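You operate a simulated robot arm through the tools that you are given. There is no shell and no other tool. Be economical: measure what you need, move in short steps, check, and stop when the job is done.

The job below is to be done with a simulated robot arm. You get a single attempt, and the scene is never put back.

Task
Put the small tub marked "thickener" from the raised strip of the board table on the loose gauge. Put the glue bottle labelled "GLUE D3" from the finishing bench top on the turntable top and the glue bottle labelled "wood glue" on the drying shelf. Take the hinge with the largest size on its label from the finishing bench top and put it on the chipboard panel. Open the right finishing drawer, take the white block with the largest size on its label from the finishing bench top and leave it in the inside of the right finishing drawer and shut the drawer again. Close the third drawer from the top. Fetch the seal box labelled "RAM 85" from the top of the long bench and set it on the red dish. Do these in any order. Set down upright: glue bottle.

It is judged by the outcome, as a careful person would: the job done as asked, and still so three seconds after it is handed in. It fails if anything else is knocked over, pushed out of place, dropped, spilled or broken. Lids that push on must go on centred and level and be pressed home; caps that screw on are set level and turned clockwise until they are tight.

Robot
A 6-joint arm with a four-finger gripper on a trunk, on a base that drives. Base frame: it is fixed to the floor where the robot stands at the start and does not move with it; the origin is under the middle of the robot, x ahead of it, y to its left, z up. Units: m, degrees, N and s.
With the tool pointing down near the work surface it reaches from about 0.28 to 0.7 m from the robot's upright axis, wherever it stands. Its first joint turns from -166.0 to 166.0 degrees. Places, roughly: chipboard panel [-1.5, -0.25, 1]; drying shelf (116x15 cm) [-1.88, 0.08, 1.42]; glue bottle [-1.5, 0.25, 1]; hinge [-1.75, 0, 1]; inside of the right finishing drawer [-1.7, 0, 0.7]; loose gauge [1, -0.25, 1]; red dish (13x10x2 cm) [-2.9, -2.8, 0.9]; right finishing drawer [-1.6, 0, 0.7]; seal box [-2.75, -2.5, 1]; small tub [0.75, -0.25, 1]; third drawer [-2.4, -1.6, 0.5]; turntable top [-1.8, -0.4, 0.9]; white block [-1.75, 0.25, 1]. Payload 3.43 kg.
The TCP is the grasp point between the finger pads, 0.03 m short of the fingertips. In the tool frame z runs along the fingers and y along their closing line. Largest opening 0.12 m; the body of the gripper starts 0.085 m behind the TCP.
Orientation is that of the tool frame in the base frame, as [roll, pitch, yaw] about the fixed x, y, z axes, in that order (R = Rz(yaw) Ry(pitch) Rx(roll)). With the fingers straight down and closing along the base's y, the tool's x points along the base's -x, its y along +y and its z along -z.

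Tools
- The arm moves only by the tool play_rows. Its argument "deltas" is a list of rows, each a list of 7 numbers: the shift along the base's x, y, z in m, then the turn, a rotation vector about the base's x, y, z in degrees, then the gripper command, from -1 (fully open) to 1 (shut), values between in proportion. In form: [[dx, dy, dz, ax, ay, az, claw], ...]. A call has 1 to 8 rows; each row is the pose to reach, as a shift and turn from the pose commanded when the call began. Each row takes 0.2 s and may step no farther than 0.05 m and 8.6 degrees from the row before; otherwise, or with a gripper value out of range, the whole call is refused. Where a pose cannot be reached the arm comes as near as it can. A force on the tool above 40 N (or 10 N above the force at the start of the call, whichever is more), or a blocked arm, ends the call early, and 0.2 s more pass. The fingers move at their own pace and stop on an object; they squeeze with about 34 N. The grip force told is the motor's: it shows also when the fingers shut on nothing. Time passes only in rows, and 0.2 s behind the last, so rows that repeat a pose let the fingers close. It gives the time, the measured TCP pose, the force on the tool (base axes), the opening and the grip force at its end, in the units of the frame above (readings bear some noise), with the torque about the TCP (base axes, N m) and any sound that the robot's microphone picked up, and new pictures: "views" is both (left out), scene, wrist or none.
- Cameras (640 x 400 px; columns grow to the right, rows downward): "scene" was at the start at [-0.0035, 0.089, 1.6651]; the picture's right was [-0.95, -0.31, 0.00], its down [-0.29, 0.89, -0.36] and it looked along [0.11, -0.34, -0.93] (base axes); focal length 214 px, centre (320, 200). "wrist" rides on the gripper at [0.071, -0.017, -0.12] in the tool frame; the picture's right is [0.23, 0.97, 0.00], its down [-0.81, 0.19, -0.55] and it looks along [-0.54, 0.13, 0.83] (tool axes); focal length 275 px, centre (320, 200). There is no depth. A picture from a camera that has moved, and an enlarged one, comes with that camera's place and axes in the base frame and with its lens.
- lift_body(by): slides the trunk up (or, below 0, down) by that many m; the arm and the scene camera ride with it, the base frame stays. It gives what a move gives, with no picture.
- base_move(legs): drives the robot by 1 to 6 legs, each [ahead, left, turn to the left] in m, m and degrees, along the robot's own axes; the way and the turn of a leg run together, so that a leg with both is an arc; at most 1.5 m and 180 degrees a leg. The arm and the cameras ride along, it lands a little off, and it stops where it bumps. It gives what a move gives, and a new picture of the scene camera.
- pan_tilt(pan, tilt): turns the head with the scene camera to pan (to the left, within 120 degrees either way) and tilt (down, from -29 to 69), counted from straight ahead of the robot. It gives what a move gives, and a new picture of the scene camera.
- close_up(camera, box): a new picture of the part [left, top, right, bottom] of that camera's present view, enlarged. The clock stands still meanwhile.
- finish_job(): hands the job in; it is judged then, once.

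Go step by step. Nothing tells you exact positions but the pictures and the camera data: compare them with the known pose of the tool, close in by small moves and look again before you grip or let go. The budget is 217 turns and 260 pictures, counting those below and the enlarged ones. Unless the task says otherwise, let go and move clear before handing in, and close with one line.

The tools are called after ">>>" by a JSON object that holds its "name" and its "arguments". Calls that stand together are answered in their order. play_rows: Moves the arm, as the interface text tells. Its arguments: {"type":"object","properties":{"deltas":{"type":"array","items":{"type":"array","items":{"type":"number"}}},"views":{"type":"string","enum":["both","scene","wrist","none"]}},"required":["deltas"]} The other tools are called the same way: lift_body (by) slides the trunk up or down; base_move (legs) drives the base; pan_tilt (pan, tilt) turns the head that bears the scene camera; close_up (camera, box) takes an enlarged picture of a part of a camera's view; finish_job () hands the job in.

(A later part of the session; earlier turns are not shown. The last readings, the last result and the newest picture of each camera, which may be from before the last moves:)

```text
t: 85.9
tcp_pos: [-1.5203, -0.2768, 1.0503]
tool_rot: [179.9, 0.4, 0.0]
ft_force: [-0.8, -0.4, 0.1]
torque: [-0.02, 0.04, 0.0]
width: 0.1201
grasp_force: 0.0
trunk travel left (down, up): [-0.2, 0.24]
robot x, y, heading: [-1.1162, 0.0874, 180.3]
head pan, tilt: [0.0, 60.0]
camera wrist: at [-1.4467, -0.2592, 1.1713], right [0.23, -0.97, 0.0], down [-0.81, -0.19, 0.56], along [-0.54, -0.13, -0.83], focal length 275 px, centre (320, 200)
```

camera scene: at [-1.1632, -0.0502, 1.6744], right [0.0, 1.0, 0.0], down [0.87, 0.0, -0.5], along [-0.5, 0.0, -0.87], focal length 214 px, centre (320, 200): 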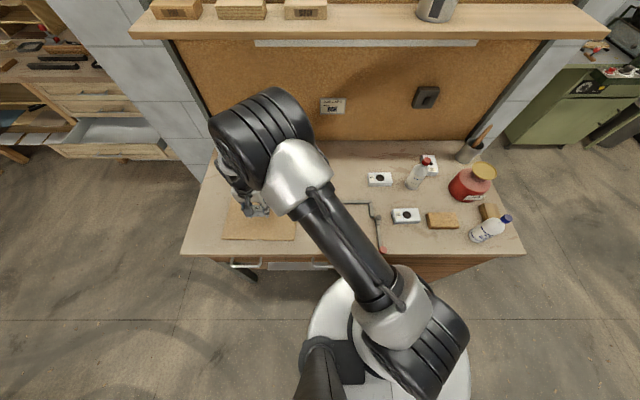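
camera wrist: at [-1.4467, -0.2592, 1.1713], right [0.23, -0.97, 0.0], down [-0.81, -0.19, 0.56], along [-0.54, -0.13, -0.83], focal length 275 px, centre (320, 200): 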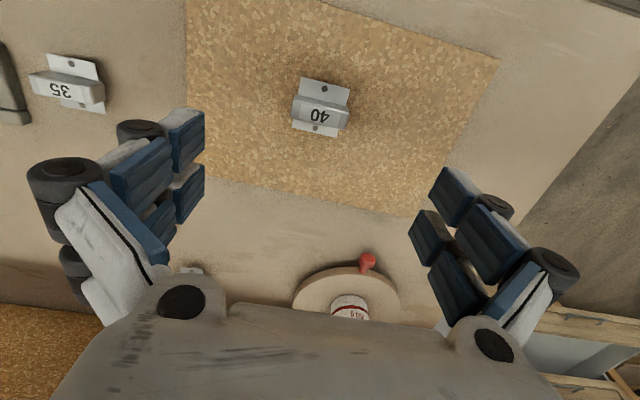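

Hinge 40 rests on the panel. Now raise and centre the arm, then drive to face the wood glue.

>>> {"name": "play_rows", "arguments": {"deltas": [[0, 0.02, 0.04, 0, 0, 0, -1], [0, 0.06, 0.07, 0, 0, 0, -1], [0, 0.1, 0.1, 0, 0, 0, -1], [0, 0.145, 0.12, 0, 0, 0, -1], [0, 0.19, 0.14, 0, 0, 0, -1], [0, 0.235, 0.15, 0, 0, 0, -1], [0, 0.28, 0.16, 0, 0, 0, -1], [0, 0.32, 0.17, 0, 0, 0, -1]], "views": "none"}}

>>> {"name": "base_move", "arguments": {"legs": [[-0.06, 0, 0], [0, -0.33, 0]]}}

>>> {"name": "close_up", "arguments": {"camera": "scene", "box": [240, 100, 400, 200]}}

```text
t: 87.7
tcp_pos: [-1.5222, 0.0437, 1.2202]
tool_rot: [179.7, 0.5, 0.0]
ft_force: [-0.5, 0.4, 0.2]
torque: [-0.02, 0.03, 0.0]
width: 0.1201
grasp_force: 0.1
trunk travel left (down, up): [-0.2, 0.24]
robot x, y, heading: [-1.1144, 0.0865, 179.7]
head pan, tilt: [0.0, 60.0]
```

```text
t: 90.5
tcp_pos: [-1.462, 0.3703, 1.2204]
tool_rot: [179.8, 0.5, 0.0]
ft_force: [-0.6, -0.3, -0.3]
torque: [-0.04, 0.03, -0.01]
width: 0.1199
grasp_force: 0.1
trunk travel left (down, up): [-0.2, 0.24]
robot x, y, heading: [-1.055, 0.4189, -180.1]
head pan, tilt: [0.0, 60.0]
camera scene: at [-1.1015, 0.2782, 1.6746], right [0.0, 1.0, 0.0], down [0.87, 0.0, -0.5], along [-0.5, 0.0, -0.87], focal length 214 px, centre (320, 200)
```

scene: 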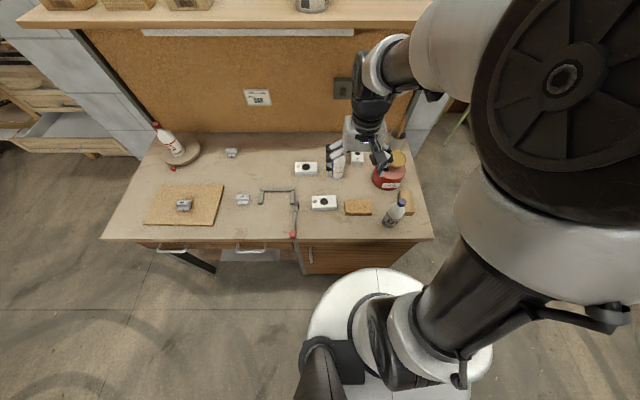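

```text
4.00 times, centred on (320, 150) of scene
camera zoom: at [-1.1015, 0.2782, 1.6746], right [0.0, 1.0, 0.0], down [0.87, 0.0, -0.5], along [-0.5, 0.0, -0.87], focal length 858 px, centre (320, 400)
```

zoom: 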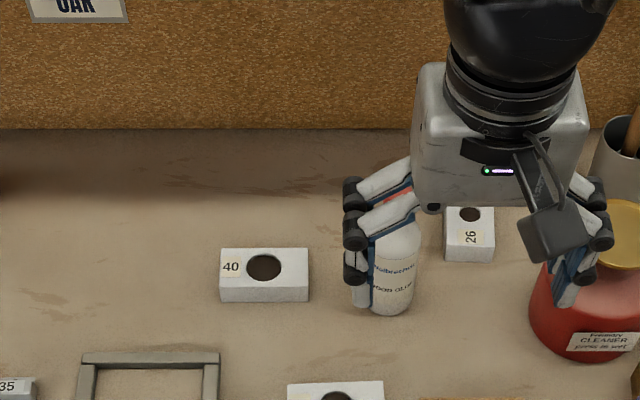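

Tilt the tool 45° toward the shelf while staying above the bottles.

>>> {"name": "play_rows", "arguments": {"deltas": [[-0.01, 0, 0, 0, 7.5, 0, -1], [-0.02, -0.003, 0, 0, 15, 0, -1], [-0.03, -0.006, 0, 0, 22.5, 0, -1], [-0.04, -0.009, 0, 0, 30, 0, -1], [-0.05, -0.012, 0, 0, 37.5, 0, -1], [-0.06, -0.014, 0, 0, 44.5, 0, -1], [-0.06, -0.014, 0, 0, 44.5, 0, -1]]}}

```text
t: 92.1
tcp_pos: [-1.5171, 0.3654, 1.2203]
tool_rot: [-177.8, 41.5, 0.2]
ft_force: [-0.2, -0.6, -0.1]
torque: [-0.02, -0.01, -0.02]
width: 0.1201
grasp_force: 0.0
out of reach, approached as far as the arm can: row 5, 6, 7
trunk travel left (down, up): [-0.2, 0.24]
robot x, y, heading: [-1.052, 0.4178, -180.0]
head pan, tilt: [0.0, 60.0]
camera scene: at [-1.1016, 0.2771, 1.6745], right [0.0, 1.0, 0.0], down [0.87, 0.0, -0.5], along [-0.5, 0.0, -0.87], focal length 214 px, centre (320, 200)
camera wrist: at [-1.3818, 0.379, 1.2628], right [0.15, -0.97, -0.18], down [-0.25, -0.21, 0.95], along [-0.96, -0.1, -0.27], focal length 275 px, centre (320, 200)
```

scene: 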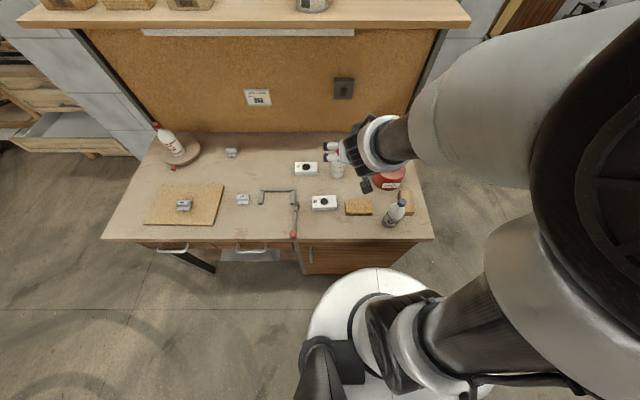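
wrist: 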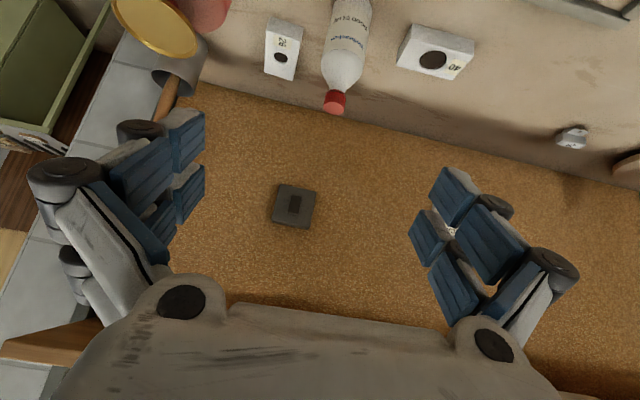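

Near the inner limit; moving outward now toward the bottle, still above it.

>>> {"name": "play_rows", "arguments": {"deltas": [[-0.03, 0, -0.01, 0, 0, 0, -1], [-0.06, 0, -0.03, 0, 0, 0, -1], [-0.09, 0, -0.05, 0, 0, 0, -1], [-0.09, 0, -0.07, 0, 0, 0, -1], [-0.09, 0, -0.07, 0, 0, 0, -1]]}}

>>> {"name": "close_up", "arguments": {"camera": "scene", "box": [280, 120, 400, 200]}}

```text
t: 93.3
tcp_pos: [-1.6075, 0.3665, 1.1515]
tool_rot: [-177.8, 41.6, 0.1]
ft_force: [-0.3, 0.4, -0.6]
torque: [0.0, -0.01, 0.01]
width: 0.12
grasp_force: 0.0
trunk travel left (down, up): [-0.2, 0.24]
robot x, y, heading: [-1.0543, 0.4122, -180.0]
head pan, tilt: [0.0, 60.0]
camera scene: at [-1.1016, 0.2772, 1.6745], right [0.0, 1.0, 0.0], down [0.87, 0.0, -0.5], along [-0.5, 0.0, -0.87], focal length 214 px, centre (320, 200)
camera wrist: at [-1.4733, 0.3782, 1.1938], right [0.15, -0.97, -0.18], down [-0.24, -0.21, 0.95], along [-0.96, -0.1, -0.27], focal length 275 px, centre (320, 200)
```

scene: 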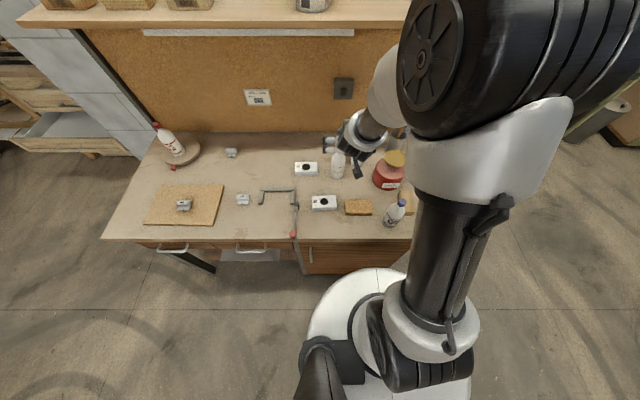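
wrist: 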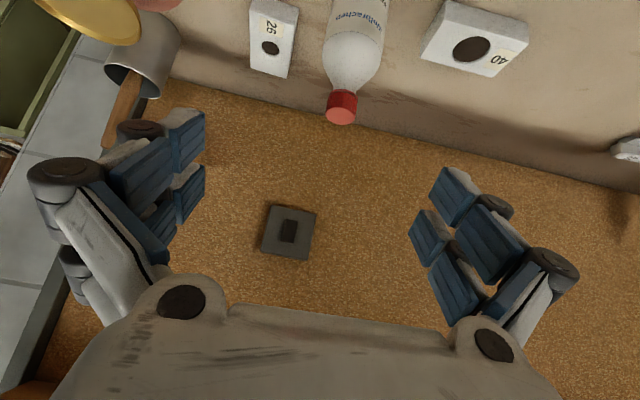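

```text
5.00 times, centred on (340, 160) of scene
camera zoom: at [-1.1016, 0.2772, 1.6745], right [0.0, 1.0, 0.0], down [0.87, 0.0, -0.5], along [-0.5, 0.0, -0.87], focal length 1072 px, centre (220, 400)
```

zoom: 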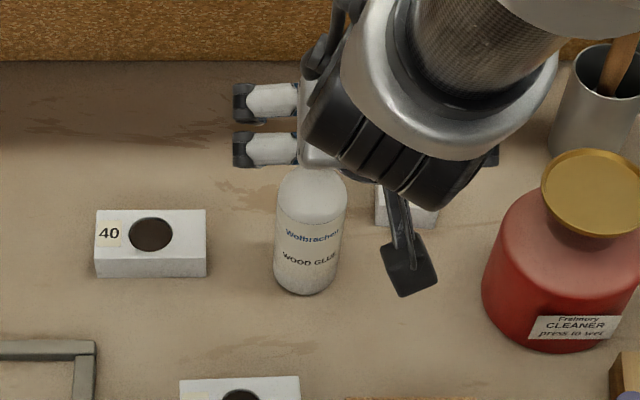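

Bottle axis ≈[-1.688,0.353]. Fix the slight roll, then come down along a straight slant so the fingers straddle it.

>>> {"name": "play_rows", "arguments": {"deltas": [[-0.01, -0.005, -0.03, -0.8, 0, 0.7, -1], [-0.02, -0.01, -0.06, -1.65, 0, 1.45, -1], [-0.035, -0.013, -0.095, -1.65, 0, 1.45, -1], [-0.05, -0.013, -0.13, -1.65, 0, 1.45, -1], [-0.05, -0.013, -0.13, -1.65, 0, 1.45, -1]]}}

>>> {"name": "close_up", "arguments": {"camera": "scene", "box": [280, 120, 400, 200]}}

```text
t: 94.5
tcp_pos: [-1.6578, 0.3493, 1.0212]
tool_rot: [-179.7, 41.5, -0.2]
ft_force: [0.1, -0.2, -0.7]
torque: [0.02, 0.0, 0.0]
width: 0.1201
grasp_force: 0.1
out of reach, approached as far as the arm can: row 4, 5
trunk travel left (down, up): [-0.2, 0.24]
robot x, y, heading: [-1.0557, 0.4112, -179.9]
head pan, tilt: [0.0, 60.0]
camera scene: at [-1.101, 0.2772, 1.6746], right [0.0, 1.0, 0.0], down [0.87, 0.0, -0.5], along [-0.5, 0.0, -0.87], focal length 214 px, centre (320, 200)
camera wrist: at [-1.5227, 0.3654, 1.063], right [0.17, -0.97, -0.16], down [-0.24, -0.19, 0.95], along [-0.96, -0.12, -0.27], focal length 275 px, centre (320, 200)
```

scene: 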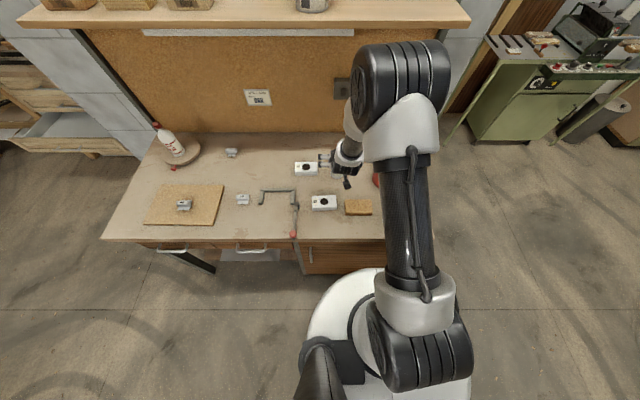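
wrist: 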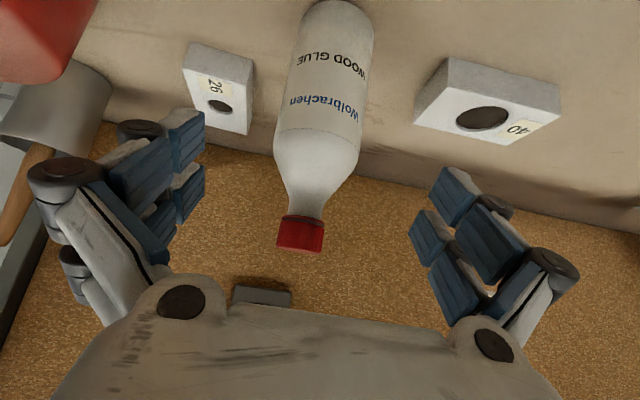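

```text
5.00 times, centred on (340, 160) of scene
camera zoom: at [-1.101, 0.2772, 1.6746], right [0.0, 1.0, 0.0], down [0.87, 0.0, -0.5], along [-0.5, 0.0, -0.87], focal length 1072 px, centre (220, 400)
```

zoom: 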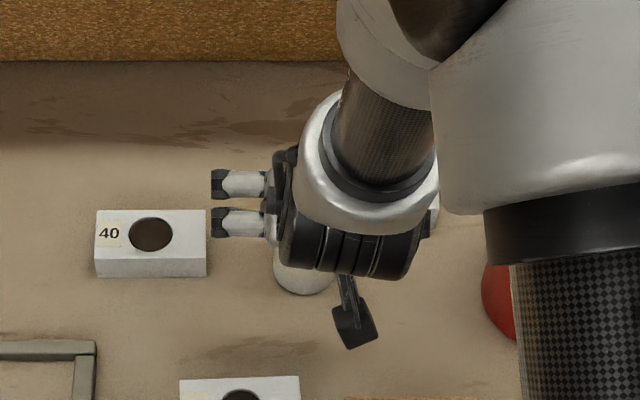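

Nearly at an orientation limit at this height; I'll slide in over the bottle horizontally, then lower with the trunk.

>>> {"name": "play_rows", "arguments": {"deltas": [[-0.01, 0.002, 0, 0, 0, 0, -1], [-0.02, 0.004, 0, 0, 0, 0, -1], [-0.03, 0.004, 0, 0, 0, 0, -1], [-0.03, 0.004, 0, 0, 0, 0, -1]], "views": "wrist"}}

>>> {"name": "lift_body", "arguments": {"by": -0.05}}

>>> {"name": "close_up", "arguments": {"camera": "wrist", "box": [0, 0, 640, 400]}}

```text
t: 95.5
tcp_pos: [-1.6874, 0.3546, 1.0197]
tool_rot: [-179.6, 41.5, 0.2]
ft_force: [-0.2, -0.6, -0.1]
torque: [-0.01, -0.01, 0.02]
width: 0.12
grasp_force: 0.0
out of reach, approached as far as the arm can: row 1, 2
trunk travel left (down, up): [-0.2, 0.24]
robot x, y, heading: [-1.0519, 0.4153, -180.0]
head pan, tilt: [0.0, 60.0]
camera wrist: at [-1.5536, 0.371, 1.0627], right [0.17, -0.97, -0.16], down [-0.24, -0.2, 0.95], along [-0.96, -0.12, -0.27], focal length 275 px, centre (320, 200)
```

wrist: 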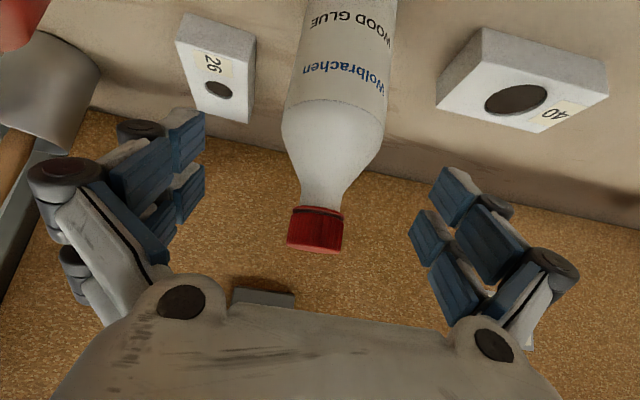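

```text
t: 96.4
tcp_pos: [-1.6882, 0.3531, 0.9695]
tool_rot: [-179.7, 41.5, 0.1]
ft_force: [-0.6, 0.0, 0.4]
torque: [0.03, -0.02, 0.02]
width: 0.12
grasp_force: 0.1
trunk travel left (down, up): [-0.15, 0.29]
robot x, y, heading: [-1.0535, 0.4165, -180.0]
head pan, tilt: [0.0, 60.0]
```

```text
1.00 times, centred on (320, 200) of wrist (not enlarged: the box is as wide or as high as the picture)
camera zoom: at [-1.5535, 0.371, 1.0129], right [0.17, -0.97, -0.16], down [-0.24, -0.2, 0.95], along [-0.96, -0.12, -0.27], focal length 275 px, centre (320, 200)
```

zoom: 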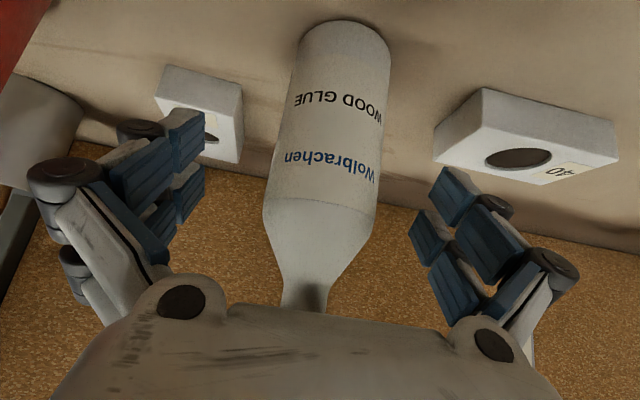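

The bottle lies between the fingers at the grasp point. Grip.

>>> {"name": "play_rows", "arguments": {"deltas": [[0, 0, 0, 0, 0, 0, 0], [0, 0, 0, 0, 0, 0, 0.6], [0, 0, 0, 0, 0, 0, 1], [0, 0, 0, 0, 0, 0, 1], [0, 0, 0, 0, 0, 0, 1], [0, 0, 0, 0, 0, 0, 1]], "views": "wrist"}}

```text
t: 97.8
tcp_pos: [-1.688, 0.3537, 0.9701]
tool_rot: [-179.7, 41.4, 0.1]
ft_force: [-0.1, -1.0, 1.5]
torque: [-0.08, -0.08, 0.0]
width: 0.057
grasp_force: 31.6
trunk travel left (down, up): [-0.15, 0.29]
robot x, y, heading: [-1.0565, 0.4132, -180.1]
head pan, tilt: [0.0, 60.0]
camera wrist: at [-1.5536, 0.3709, 1.0128], right [0.17, -0.97, -0.16], down [-0.24, -0.2, 0.95], along [-0.96, -0.12, -0.27], focal length 275 px, centre (320, 200)
```

wrist: 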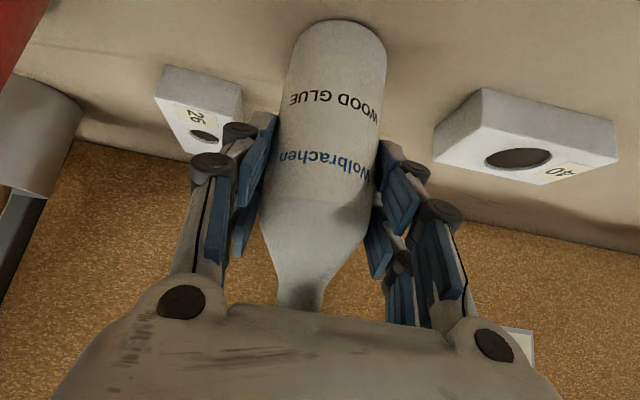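

Gripped (0.057). Lift with the trunk straight up.

>>> {"name": "lift_body", "arguments": {"by": 0.29}}

>>> {"name": "pan_tilt", "arguments": {"pan": 0, "tilt": 35}}

```text
t: 100.7
tcp_pos: [-1.6891, 0.3539, 1.2587]
tool_rot: [-179.8, 41.5, 0.1]
ft_force: [0.1, -0.3, -3.1]
torque: [-0.01, -0.06, 0.01]
width: 0.0567
grasp_force: 33.8
trunk travel left (down, up): [-0.44, 0.0]
robot x, y, heading: [-1.0527, 0.4173, -179.9]
head pan, tilt: [0.0, 60.0]
```

```text
t: 101.6
tcp_pos: [-1.6884, 0.3551, 1.2599]
tool_rot: [-179.7, 41.5, 0.1]
ft_force: [-0.5, -0.5, -3.1]
torque: [-0.01, -0.03, -0.03]
width: 0.0565
grasp_force: 34.0
trunk travel left (down, up): [-0.44, 0.0]
robot x, y, heading: [-1.05, 0.4156, -179.9]
head pan, tilt: [0.0, 35.0]
camera scene: at [-1.1234, 0.2771, 1.9487], right [0.0, 1.0, 0.0], down [0.57, 0.0, -0.82], along [-0.82, 0.0, -0.57], focal length 214 px, centre (320, 200)
```

scene: 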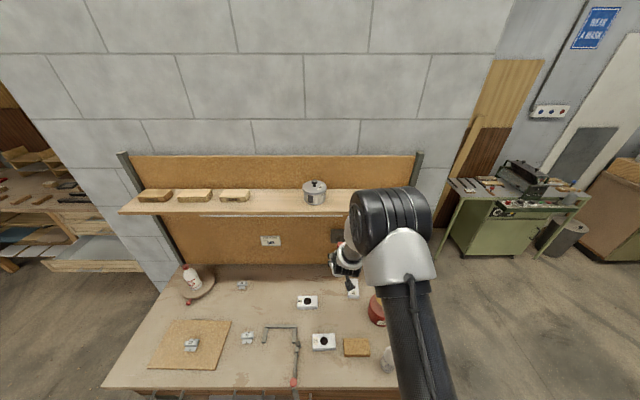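

Shelf top spans x≈-1.81…-1.96, pot at y≈0.25. Raise the bottle above shelf height, staying in front.

>>> {"name": "play_rows", "arguments": {"deltas": [[0.005, 0.012, 0.045, 0, 0, 0, 1], [0.01, 0.024, 0.09, 0, 0, 0, 1], [0.01, 0.036, 0.135, 0, 0, 0, 1], [0.01, 0.048, 0.18, 0, 0, 0, 1], [0.01, 0.06, 0.225, 0, 0, 0, 1], [0.01, 0.072, 0.27, 0, 0, 0, 1], [0.01, 0.084, 0.31, 0, 0, 0, 1], [0.01, 0.09, 0.31, 0, 0, 0, 1]]}}

```text
t: 103.4
tcp_pos: [-1.6785, 0.4441, 1.5707]
tool_rot: [-179.7, 41.5, 0.2]
ft_force: [-0.1, -0.4, -4.4]
torque: [-0.01, -0.02, 0.01]
width: 0.0567
grasp_force: 33.6
out of reach, approached as far as the arm can: row 4, 5
trunk travel left (down, up): [-0.44, 0.0]
robot x, y, heading: [-1.052, 0.4158, -180.1]
head pan, tilt: [0.0, 35.0]
camera scene: at [-1.1231, 0.2774, 1.9488], right [0.0, 1.0, 0.0], down [0.57, 0.0, -0.82], along [-0.82, 0.0, -0.57], focal length 214 px, centre (320, 200)
camera wrist: at [-1.5446, 0.4606, 1.6132], right [0.17, -0.97, -0.16], down [-0.24, -0.2, 0.95], along [-0.96, -0.13, -0.27], focal length 275 px, centre (320, 200)
```

scene: 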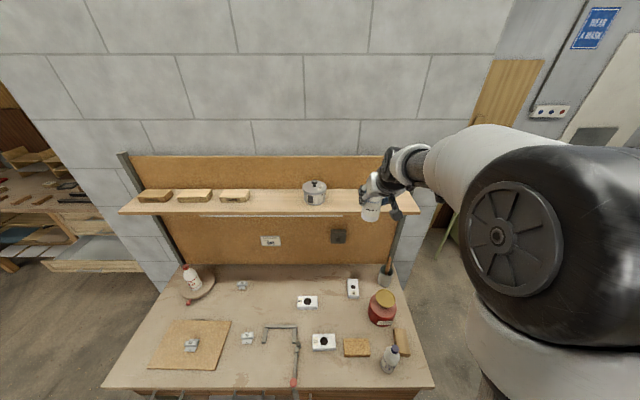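
wrist: 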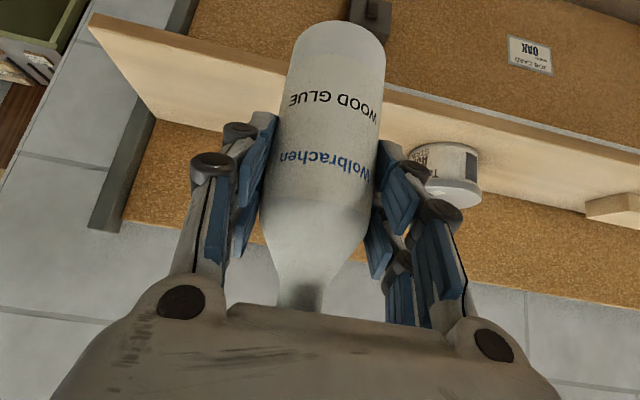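

Now move forward over the shelf.

>>> {"name": "play_rows", "arguments": {"deltas": [[-0.04, 0.005, 0, 0, 0, 0, 1], [-0.08, 0.01, 0, 0, 0, 0, 1], [-0.12, 0.015, 0, 0, 0, 0, 1], [-0.16, 0.015, -0.005, 0, 0, 0, 1], [-0.184, 0.015, -0.01, 0, 0, 0, 1], [-0.184, 0.015, -0.01, 0, 0, 0, 1]]}}

>>> {"name": "close_up", "arguments": {"camera": "scene", "box": [300, 140, 430, 230]}}

```text
t: 104.8
tcp_pos: [-1.8619, 0.4589, 1.5591]
tool_rot: [-179.7, 41.6, 0.1]
ft_force: [1.2, 0.5, -2.5]
torque: [0.02, -0.02, -0.02]
width: 0.0565
grasp_force: 33.8
trunk travel left (down, up): [-0.44, 0.0]
robot x, y, heading: [-1.0516, 0.4163, -180.1]
head pan, tilt: [0.0, 35.0]
camera scene: at [-1.1226, 0.2771, 1.9488], right [0.0, 1.0, 0.0], down [0.57, 0.0, -0.82], along [-0.82, 0.0, -0.57], focal length 214 px, centre (320, 200)
camera wrist: at [-1.7275, 0.4758, 1.6028], right [0.17, -0.97, -0.16], down [-0.24, -0.2, 0.95], along [-0.96, -0.12, -0.27], focal length 275 px, centre (320, 200)
```

scene: 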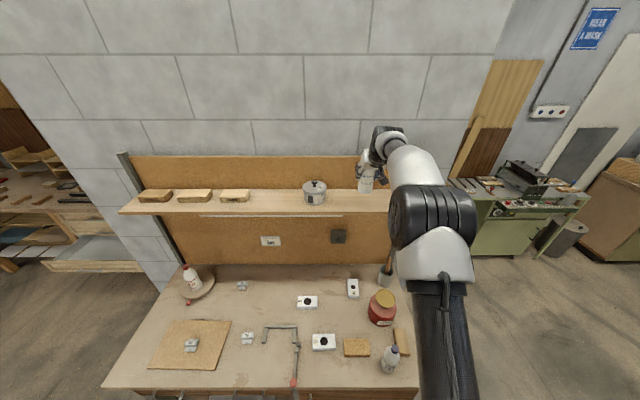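
wrist: 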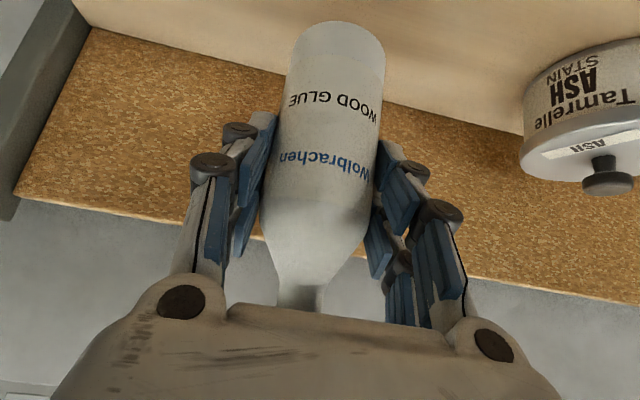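

```text
4.44 times, centred on (365, 185) of scene
camera zoom: at [-1.1226, 0.2771, 1.9488], right [0.0, 1.0, 0.0], down [0.57, 0.0, -0.82], along [-0.82, 0.0, -0.57], focal length 953 px, centre (120, 267)
```

zoom: 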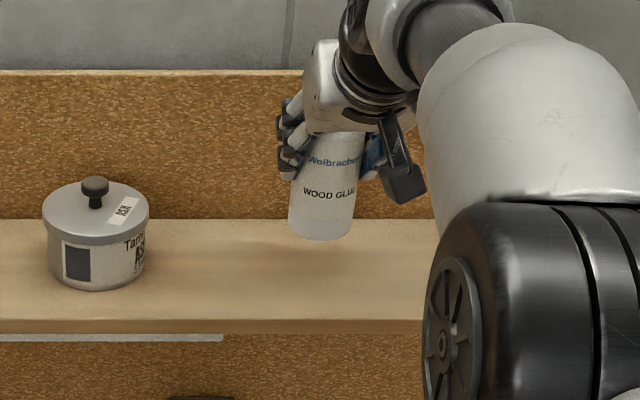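

Aligned above the shelf centre line. Lower gradually.

>>> {"name": "play_rows", "arguments": {"deltas": [[0, 0, -0.015, 0, 0, 0, 1], [0, 0, -0.03, 0, 0, 0, 1], [0, 0, -0.04, 0, 0, 0, 1], [0, 0, -0.043, 0, 0, 0, 1], [0, 0, -0.043, 0, 0, 0, 1]], "views": "none"}}

>>> {"name": "close_up", "arguments": {"camera": "scene", "box": [300, 140, 430, 230]}}

```text
t: 106.0
tcp_pos: [-1.863, 0.4594, 1.5157]
tool_rot: [-179.7, 41.5, 0.1]
ft_force: [0.7, -0.2, -2.3]
torque: [-0.01, -0.03, 0.01]
width: 0.0571
grasp_force: 34.6
trunk travel left (down, up): [-0.44, 0.0]
robot x, y, heading: [-1.0544, 0.4148, -180.1]
head pan, tilt: [0.0, 35.0]
```

```text
4.44 times, centred on (365, 185) of scene
camera zoom: at [-1.1235, 0.2772, 1.9488], right [0.0, 1.0, 0.0], down [0.57, 0.0, -0.82], along [-0.82, 0.0, -0.57], focal length 953 px, centre (120, 267)
```

zoom: 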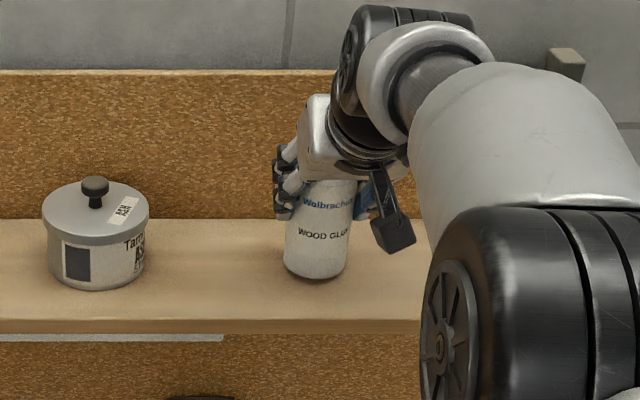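

>>> {"name": "play_rows", "arguments": {"deltas": [[0, 0, -0.003, 0, 0, 0, 1], [0, 0, -0.006, 0, 0, 0, 1], [0, 0, -0.008, 0, 0, 0, 1], [0, 0, -0.008, 0, 0, 0, 1]], "views": "none"}}

```text
t: 107.0
tcp_pos: [-1.8626, 0.4605, 1.5103]
tool_rot: [-179.8, 41.7, 0.1]
ft_force: [-0.9, 1.0, 2.4]
torque: [-0.05, 0.03, -0.03]
width: 0.0567
grasp_force: 33.7
trunk travel left (down, up): [-0.44, 0.0]
robot x, y, heading: [-1.0533, 0.4154, -179.9]
head pan, tilt: [0.0, 35.0]
```

Contact. Release gently and back out along the tool axis.

>>> {"name": "play_rows", "arguments": {"deltas": [[0, 0, 0, 0, 0, 0, 1], [0, 0, 0, 0, 0, 0, 0.1], [0, 0, 0, 0, 0, 0, -0.3], [0, 0, 0, 0, 0, 0, -0.7], [0, 0, 0, 0, 0, 0, -1], [0.02, 0, 0.0225, 0, 0, 0, -1], [0.05, 0, 0.056, 0, 0, 0, -1], [0.08, 0, 0.09, 0, 0, 0, -1]]}}

>>> {"name": "close_up", "arguments": {"camera": "scene", "box": [300, 140, 430, 230]}}

```text
t: 108.8
tcp_pos: [-1.7816, 0.4594, 1.5987]
tool_rot: [-179.7, 41.4, 0.3]
ft_force: [0.3, -0.1, -0.4]
torque: [0.03, 0.04, 0.0]
width: 0.1198
grasp_force: 0.0
trunk travel left (down, up): [-0.44, 0.0]
robot x, y, heading: [-1.0535, 0.415, -179.9]
head pan, tilt: [0.0, 35.0]
camera scene: at [-1.1199, 0.2771, 1.949], right [0.0, 1.0, 0.0], down [0.57, 0.0, -0.82], along [-0.82, 0.0, -0.57], focal length 214 px, centre (320, 200)
camera wrist: at [-1.6472, 0.4756, 1.6418], right [0.17, -0.97, -0.16], down [-0.24, -0.2, 0.95], along [-0.96, -0.12, -0.27], focal length 275 px, centre (320, 200)
```

scene: 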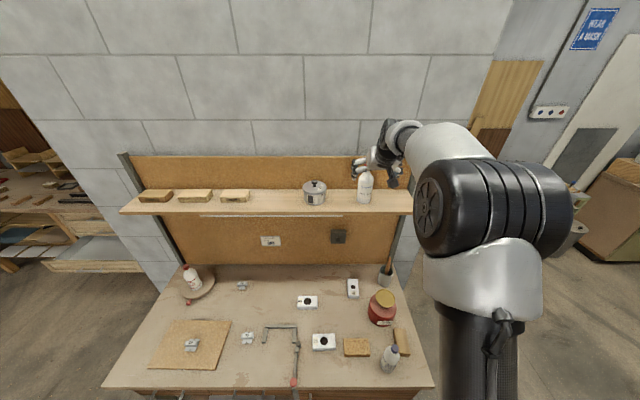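
wrist: 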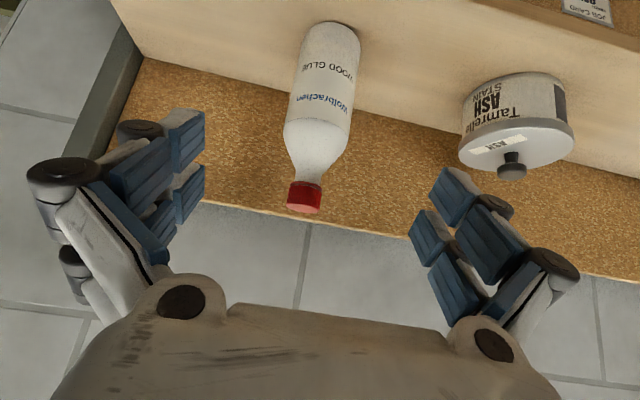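

```text
4.44 times, centred on (365, 185) of scene
camera zoom: at [-1.1199, 0.2771, 1.949], right [0.0, 1.0, 0.0], down [0.57, 0.0, -0.82], along [-0.82, 0.0, -0.57], focal length 953 px, centre (120, 267)
```

zoom: 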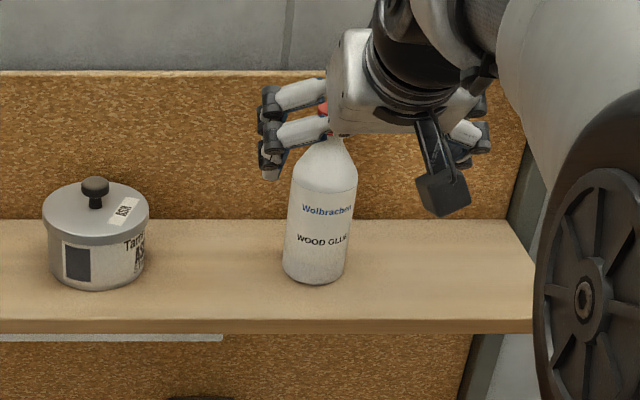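

Wood glue stands upright on the shelf. Back the arm out and restore it to tool-down; then lower the trunk and inspect the right drawer.

>>> {"name": "play_rows", "arguments": {"deltas": [[0.04, 0, 0.02, 0, 0, 0, -1], [0.08, -0.01, 0.02, 0, -7, 0, -1], [0.12, -0.02, 0.02, 0, -14, 0, -1], [0.16, -0.03, 0.0, 0, -21, 0, -1], [0.2, -0.04, -0.02, 0, -28, 0, -1], [0.23, -0.05, -0.05, 0, -35, 0, -1], [0.25, -0.06, -0.08, 0, -41.5, 0, -1], [0.25, -0.06, -0.08, 0, -41.5, 0, -1]], "views": "scene"}}

```text
t: 110.6
tcp_pos: [-1.5314, 0.4008, 1.5195]
tool_rot: [-179.7, -0.1, 0.2]
ft_force: [0.5, 0.7, 0.1]
torque: [0.02, 0.03, -0.01]
width: 0.1196
grasp_force: 0.1
trunk travel left (down, up): [-0.44, 0.0]
robot x, y, heading: [-1.0552, 0.4169, -180.0]
head pan, tilt: [0.0, 35.0]
camera scene: at [-1.1218, 0.2776, 1.9489], right [0.0, 1.0, 0.0], down [0.57, 0.0, -0.82], along [-0.82, 0.0, -0.57], focal length 214 px, centre (320, 200)
```

scene: 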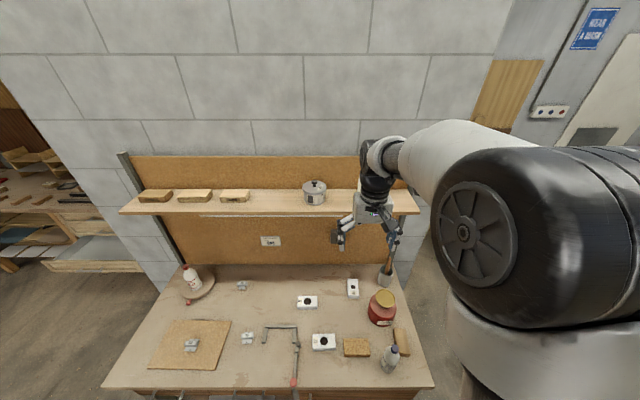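

Drive back 0.3 m for a look at the drawer, and lower the trunk.

>>> {"name": "base_move", "arguments": {"legs": [[-0.3, 0, 0]]}}

>>> {"name": "lift_body", "arguments": {"by": -0.34}}

>>> {"name": "pan_tilt", "arguments": {"pan": 20, "tilt": 45}}

>>> {"name": "close_up", "arguments": {"camera": "scene", "box": [210, 190, 330, 280]}}

```text
t: 112.7
tcp_pos: [-1.2341, 0.4029, 1.5207]
tool_rot: [-179.7, 0.0, -0.3]
ft_force: [0.5, 0.3, -0.4]
torque: [0.02, 0.01, -0.03]
width: 0.1202
grasp_force: 0.1
trunk travel left (down, up): [-0.44, 0.0]
robot x, y, heading: [-0.7563, 0.415, 179.6]
head pan, tilt: [0.0, 35.0]
camera scene: at [-0.8257, 0.2767, 1.9488], right [0.01, 1.0, 0.0], down [0.57, 0.0, -0.82], along [-0.82, 0.01, -0.57], focal length 214 px, centre (320, 200)
```

scene: 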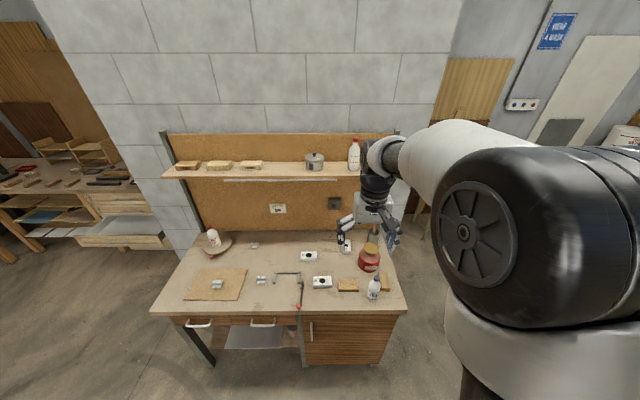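

```text
t: 116.0
tcp_pos: [-1.2357, 0.4031, 1.1801]
tool_rot: [-179.7, 0.0, -0.3]
ft_force: [0.8, 0.3, 0.0]
torque: [-0.01, -0.06, 0.0]
width: 0.12
grasp_force: 0.1
trunk travel left (down, up): [-0.1, 0.34]
robot x, y, heading: [-0.7526, 0.4148, 179.0]
head pan, tilt: [0.0, 35.0]
```

```text
t: 116.8
tcp_pos: [-1.2353, 0.4023, 1.1798]
tool_rot: [-179.7, 0.0, -0.4]
ft_force: [-0.2, -0.6, 0.4]
torque: [0.01, 0.0, -0.02]
width: 0.12
grasp_force: 0.1
trunk travel left (down, up): [-0.1, 0.34]
robot x, y, heading: [-0.7548, 0.4125, 179.5]
head pan, tilt: [20.0, 45.0]
camera scene: at [-0.8145, 0.2489, 1.594], right [-0.34, 0.94, 0.0], down [0.67, 0.24, -0.71], along [-0.67, -0.24, -0.71], focal length 214 px, centre (320, 200)
```

scene: 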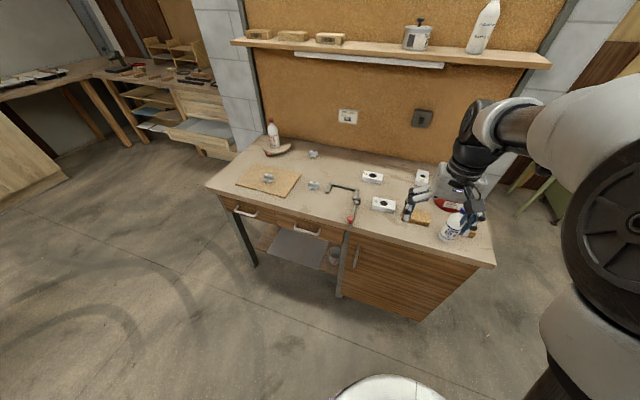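

```text
4.44 times, centred on (270, 235) of scene
camera zoom: at [-0.8145, 0.2489, 1.594], right [-0.34, 0.94, 0.0], down [0.67, 0.24, -0.71], along [-0.67, -0.24, -0.71], focal length 953 px, centre (542, 44)
```

zoom: 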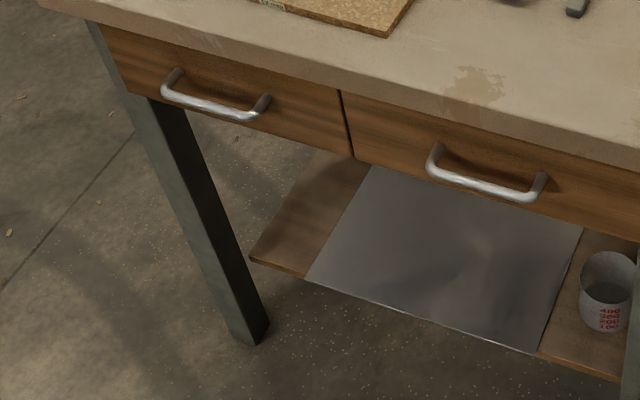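

The drawer handle is a projecting bar under the slab. I'll bring the tool horizontal (pointing at the bench), with fingers closing vertically, in front of the right drawer. First the tilt while swinging left.

>>> {"name": "play_rows", "arguments": {"deltas": [[0.005, -0.042, 0, 0, 8.4, 0, -1], [0.01, -0.084, 0, 0, 16.8, 0, -1], [0.015, -0.126, 0, 0, 25.2, 0, -1], [0.02, -0.168, 0, 0, 33.6, 0, -1], [0.025, -0.21, 0, 0, 42, 0, -1], [0.03, -0.252, 0, 0, 50.4, 0, -1], [0.035, -0.294, 0, 0, 58.8, 0, -1], [0.035, -0.336, 0, 0, 67.2, 0, -1]], "views": "none"}}

```text
t: 118.6
tcp_pos: [-1.1992, 0.064, 1.1771]
tool_rot: [179.7, 67.3, -0.5]
ft_force: [0.9, 0.3, -0.2]
torque: [-0.03, 0.01, 0.0]
width: 0.1198
grasp_force: 0.1
trunk travel left (down, up): [-0.1, 0.34]
robot x, y, heading: [-0.756, 0.4097, 179.5]
head pan, tilt: [20.0, 45.0]
```

>>> {"name": "play_rows", "arguments": {"deltas": [[0, 0, 0, 0, 7.5, 0, -1], [0, 0, 0, 0, 15, 0, -1], [0, 0, 0, 0, 22.6, 0, -1], [0, 0, 0, 0, 22.6, 0, -1]], "views": "none"}}

>>> {"name": "play_rows", "arguments": {"deltas": [[0, 0, -0.03, 8.5, 0, 0, -1], [0, 0, -0.06, 17, 0, 0, -1], [0, 0, -0.09, 25.5, 0, 0, -1], [0, 0, -0.12, 34, 0, 0, -1], [0, 0, -0.15, 42.5, 0, 0, -1], [0, 0, -0.18, 51, 0, 0, -1], [0, 0, -0.21, 59.5, 0, 0, -1], [0, 0, -0.24, 68, 0, 0, -1]]}}

```text
t: 119.6
tcp_pos: [-1.2008, 0.0657, 1.1783]
tool_rot: [105.4, 89.7, -74.8]
ft_force: [-0.1, -0.4, -0.3]
torque: [0.03, 0.01, 0.01]
width: 0.12
grasp_force: 0.2
trunk travel left (down, up): [-0.1, 0.34]
robot x, y, heading: [-0.7552, 0.4147, 179.5]
head pan, tilt: [20.0, 45.0]
```

```text
t: 121.4
tcp_pos: [-1.1998, 0.0653, 0.9395]
tool_rot: [-89.8, 22.3, 89.8]
ft_force: [-0.2, -0.3, 0.4]
torque: [0.0, -0.01, -0.04]
width: 0.1201
grasp_force: 0.1
trunk travel left (down, up): [-0.1, 0.34]
robot x, y, heading: [-0.7527, 0.4146, 179.6]
head pan, tilt: [20.0, 45.0]
camera scene: at [-0.8146, 0.2486, 1.5939], right [-0.34, 0.94, 0.0], down [0.67, 0.24, -0.71], along [-0.67, -0.24, -0.71], focal length 214 px, centre (320, 200)
camera wrist: at [-1.0775, 0.1382, 0.9275], right [0.0, -0.15, -0.99], down [0.55, -0.83, 0.13], along [-0.84, -0.54, 0.09], focal length 275 px, centre (320, 200)
```

scene: 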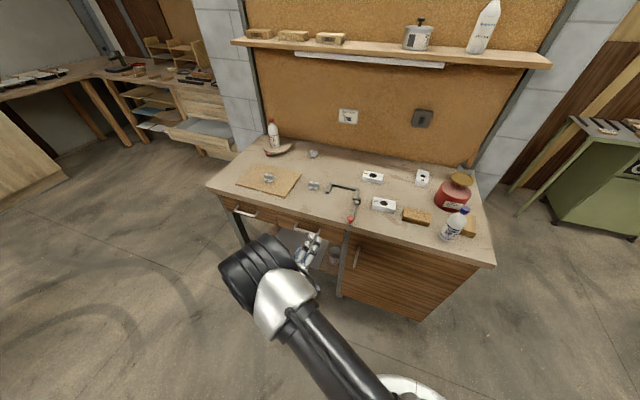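
wrist: 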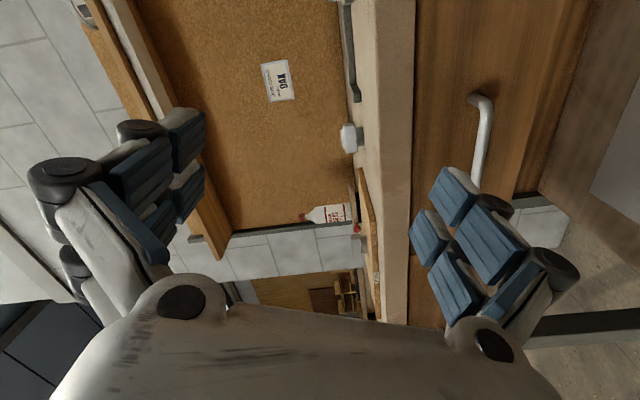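

Right drawer bar located at about [-1.36,-0.008,0.774]; slab bottom ≈0.85. Finish the roll, narrow the fingers to 0.06 and go to bar height.

>>> {"name": "play_rows", "arguments": {"deltas": [[0, -0.02, -0.04, 7.5, 0, 0, -0.3], [0, -0.04, -0.08, 15, 0, 0, 0], [0, -0.06, -0.12, 22.2, 0, 0, 0], [0, -0.073, -0.165, 22.2, 0, 0, 0], [0, -0.073, -0.165, 22.2, 0, 0, 0]]}}

>>> {"name": "close_up", "arguments": {"camera": "scene", "box": [230, 190, 350, 280]}}

```text
t: 122.6
tcp_pos: [-1.2016, -0.0054, 0.7734]
tool_rot: [-89.6, 0.0, 89.8]
ft_force: [-0.1, 0.4, 0.1]
torque: [0.03, -0.02, 0.02]
width: 0.0602
grasp_force: 0.0
trunk travel left (down, up): [-0.1, 0.34]
robot x, y, heading: [-0.7582, 0.4147, 179.6]
head pan, tilt: [20.0, 45.0]
camera scene: at [-0.8145, 0.2488, 1.594], right [-0.34, 0.94, 0.0], down [0.67, 0.24, -0.71], along [-0.67, -0.24, -0.71], focal length 214 px, centre (320, 200)
camera wrist: at [-1.0794, 0.0645, 0.7889], right [0.0, 0.23, -0.97], down [0.55, -0.81, -0.19], along [-0.84, -0.54, -0.12], focal length 275 px, centre (320, 200)
```

scene: 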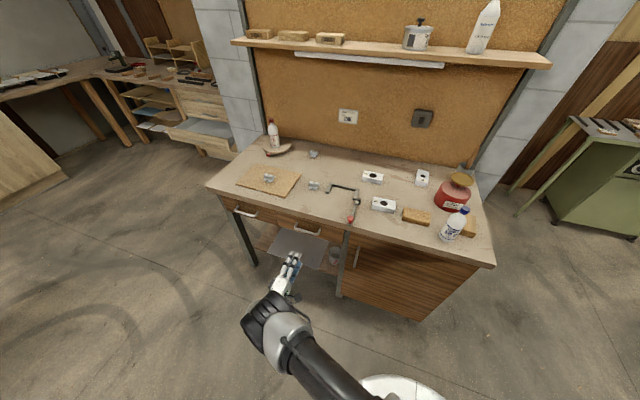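
wrist: 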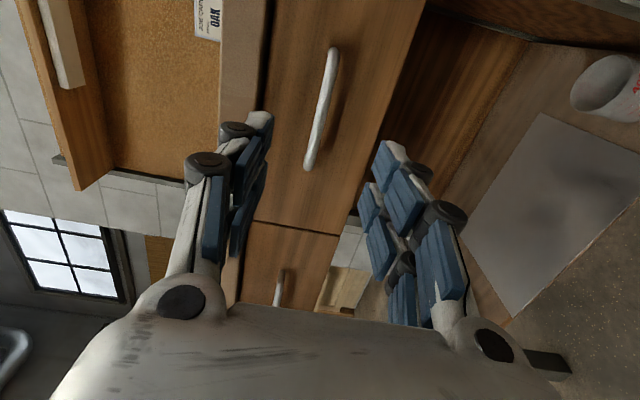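

```text
4.44 times, centred on (290, 235) of scene
camera zoom: at [-0.8145, 0.2488, 1.594], right [-0.34, 0.94, 0.0], down [0.67, 0.24, -0.71], along [-0.67, -0.24, -0.71], focal length 953 px, centre (453, 44)
```

zoom: 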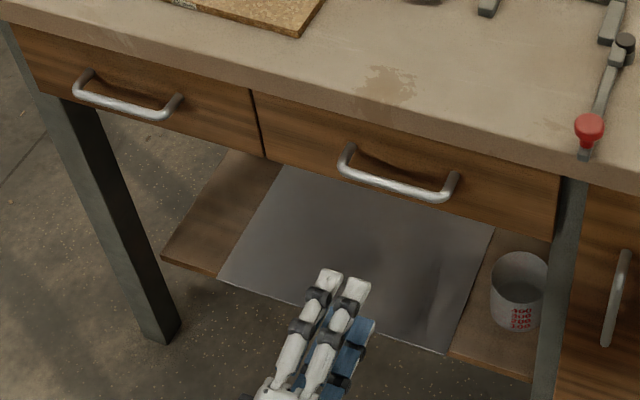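

Bar is between finger heights. Advance to the bar.

>>> {"name": "play_rows", "arguments": {"deltas": [[-0.04, -0.004, -0.001, 0, 0, 0, 0], [-0.08, -0.007, -0.001, 0, 0, 0, 0], [-0.11, -0.007, -0.001, 0, 0, 0, 0], [-0.13, -0.007, -0.001, 0, 0, 0, 0], [-0.13, -0.007, -0.001, 0, 0, 0, 0]], "views": "wrist"}}

>>> {"name": "close_up", "arguments": {"camera": "scene", "box": [250, 190, 350, 265]}}

```text
t: 123.8
tcp_pos: [-1.3298, -0.0145, 0.7728]
tool_rot: [-89.7, 0.1, 89.8]
ft_force: [-0.1, 0.2, 0.5]
torque: [0.03, -0.02, -0.01]
width: 0.0599
grasp_force: 0.0
trunk travel left (down, up): [-0.1, 0.34]
robot x, y, heading: [-0.7569, 0.4107, 179.7]
head pan, tilt: [20.0, 45.0]
camera wrist: at [-1.2077, 0.0569, 0.7899], right [0.0, 0.23, -0.97], down [0.55, -0.81, -0.19], along [-0.84, -0.54, -0.12], focal length 275 px, centre (320, 200)
```

wrist: 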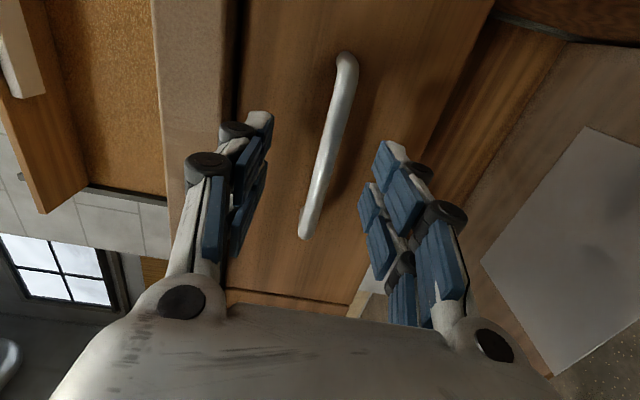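

```text
5.33 times, centred on (300, 228) of scene
camera zoom: at [-0.8144, 0.2488, 1.594], right [-0.34, 0.94, 0.0], down [0.67, 0.24, -0.71], along [-0.67, -0.24, -0.71], focal length 1144 px, centre (427, 53)
```

zoom: 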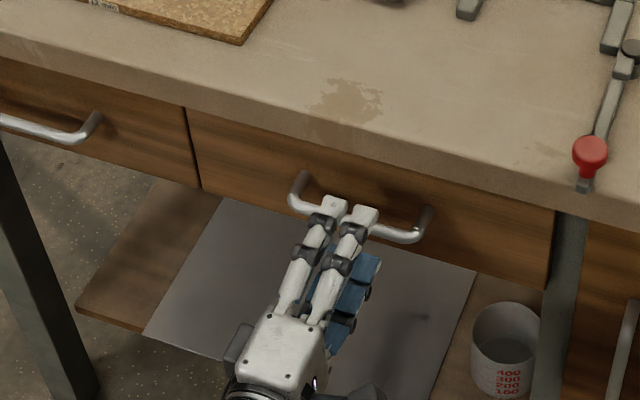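

>>> {"name": "play_rows", "arguments": {"deltas": [[-0.012, 0, -0.001, 0, 0, 0, 0], [-0.022, 0, -0.001, 0, 0, 0, 0], [-0.022, 0, -0.001, 0, 0, 0, 0.6], [-0.022, 0, -0.001, 0, 0, 0, 1], [-0.022, 0, -0.001, 0, 0, 0, 1], [-0.022, 0, -0.001, 0, 0, 0, 1]], "views": "wrist"}}

```text
t: 125.2
tcp_pos: [-1.3533, -0.0139, 0.7699]
tool_rot: [-90.0, 0.0, 89.9]
ft_force: [0.6, -0.5, -7.7]
torque: [-0.05, -0.12, 0.21]
width: 0.0114
grasp_force: 24.1
trunk travel left (down, up): [-0.1, 0.34]
robot x, y, heading: [-0.758, 0.4122, 179.5]
head pan, tilt: [20.0, 45.0]
camera wrist: at [-1.2302, 0.0571, 0.7867], right [0.0, 0.23, -0.97], down [0.55, -0.81, -0.19], along [-0.83, -0.54, -0.13], focal length 275 px, centre (320, 200)
```

wrist: 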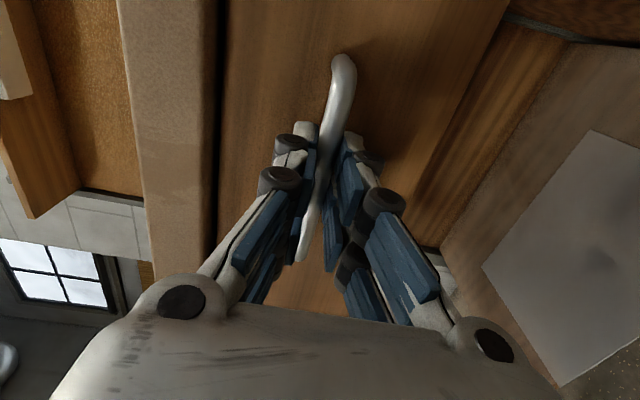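

Gripped the bar. Pull the drawer open ~0.24 m.

>>> {"name": "play_rows", "arguments": {"deltas": [[0.02, 0, 0, 0, 0, 0, 1], [0.05, 0, 0, 0, 0, 0, 1], [0.08, 0, 0, 0, 0, 0, 1], [0.11, 0, 0, 0, 0, 0, 1], [0.14, 0, 0, 0, 0, 0, 1], [0.17, 0, 0, 0, 0, 0, 1], [0.2, 0, 0, 0, 0, 0, 1], [0.23, 0, 0, 0, 0, 0, 1]]}}

```text
t: 127.0
tcp_pos: [-1.1197, -0.0143, 0.7694]
tool_rot: [-89.8, 0.0, 89.9]
ft_force: [0.2, 10.7, -19.3]
torque: [0.07, -0.25, -0.59]
width: 0.0112
grasp_force: 44.6
trunk travel left (down, up): [-0.1, 0.34]
robot x, y, heading: [-0.756, 0.4153, 179.5]
head pan, tilt: [20.0, 45.0]
camera scene: at [-0.8151, 0.2485, 1.5938], right [-0.34, 0.94, 0.0], down [0.67, 0.24, -0.71], along [-0.67, -0.24, -0.71], focal length 214 px, centre (320, 200)
camera wrist: at [-0.9983, 0.0573, 0.7866], right [0.0, 0.23, -0.97], down [0.55, -0.81, -0.19], along [-0.84, -0.53, -0.13], focal length 275 px, centre (320, 200)
```

scene: 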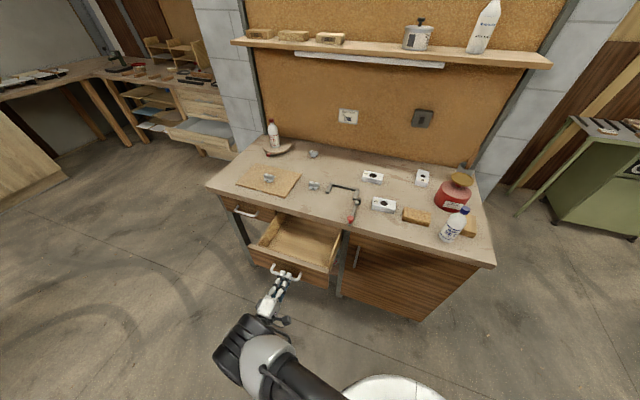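
wrist: 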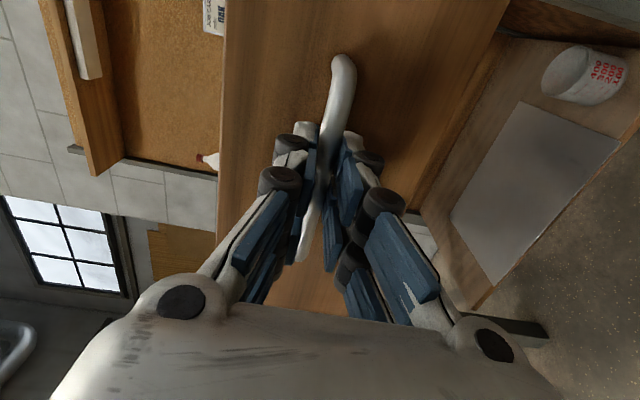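

Drawer is open about 0.23 m. Release the bar and back off.

>>> {"name": "play_rows", "arguments": {"deltas": [[0, 0, 0, 0, 0, 0, 0.5], [0, 0, 0.0, 0, 0, 0, 0], [0, 0, 0.0, 0, 0, 0, 0], [0.03, 0, 0, 0, 0, 0, 0], [0.06, 0, 0, 0, 0, 0, 0], [0.08, 0, 0, 0, 0, 0, 0]], "views": "none"}}

>>> {"name": "close_up", "arguments": {"camera": "scene", "box": [230, 200, 350, 290]}}

```text
t: 128.4
tcp_pos: [-1.04, -0.0146, 0.7729]
tool_rot: [-89.6, 0.2, 89.7]
ft_force: [1.0, 0.4, -0.1]
torque: [0.01, 0.03, 0.0]
width: 0.0601
grasp_force: 0.0
trunk travel left (down, up): [-0.1, 0.34]
robot x, y, heading: [-0.7572, 0.4141, 179.3]
head pan, tilt: [20.0, 45.0]
```

```text
4.44 times, centred on (290, 245) of scene
camera zoom: at [-0.8143, 0.2489, 1.594], right [-0.34, 0.94, 0.0], down [0.67, 0.24, -0.71], along [-0.67, -0.24, -0.71], focal length 953 px, centre (453, 0)
```

zoom: 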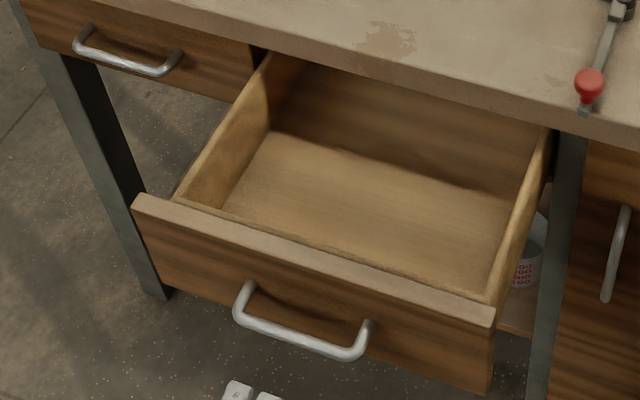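

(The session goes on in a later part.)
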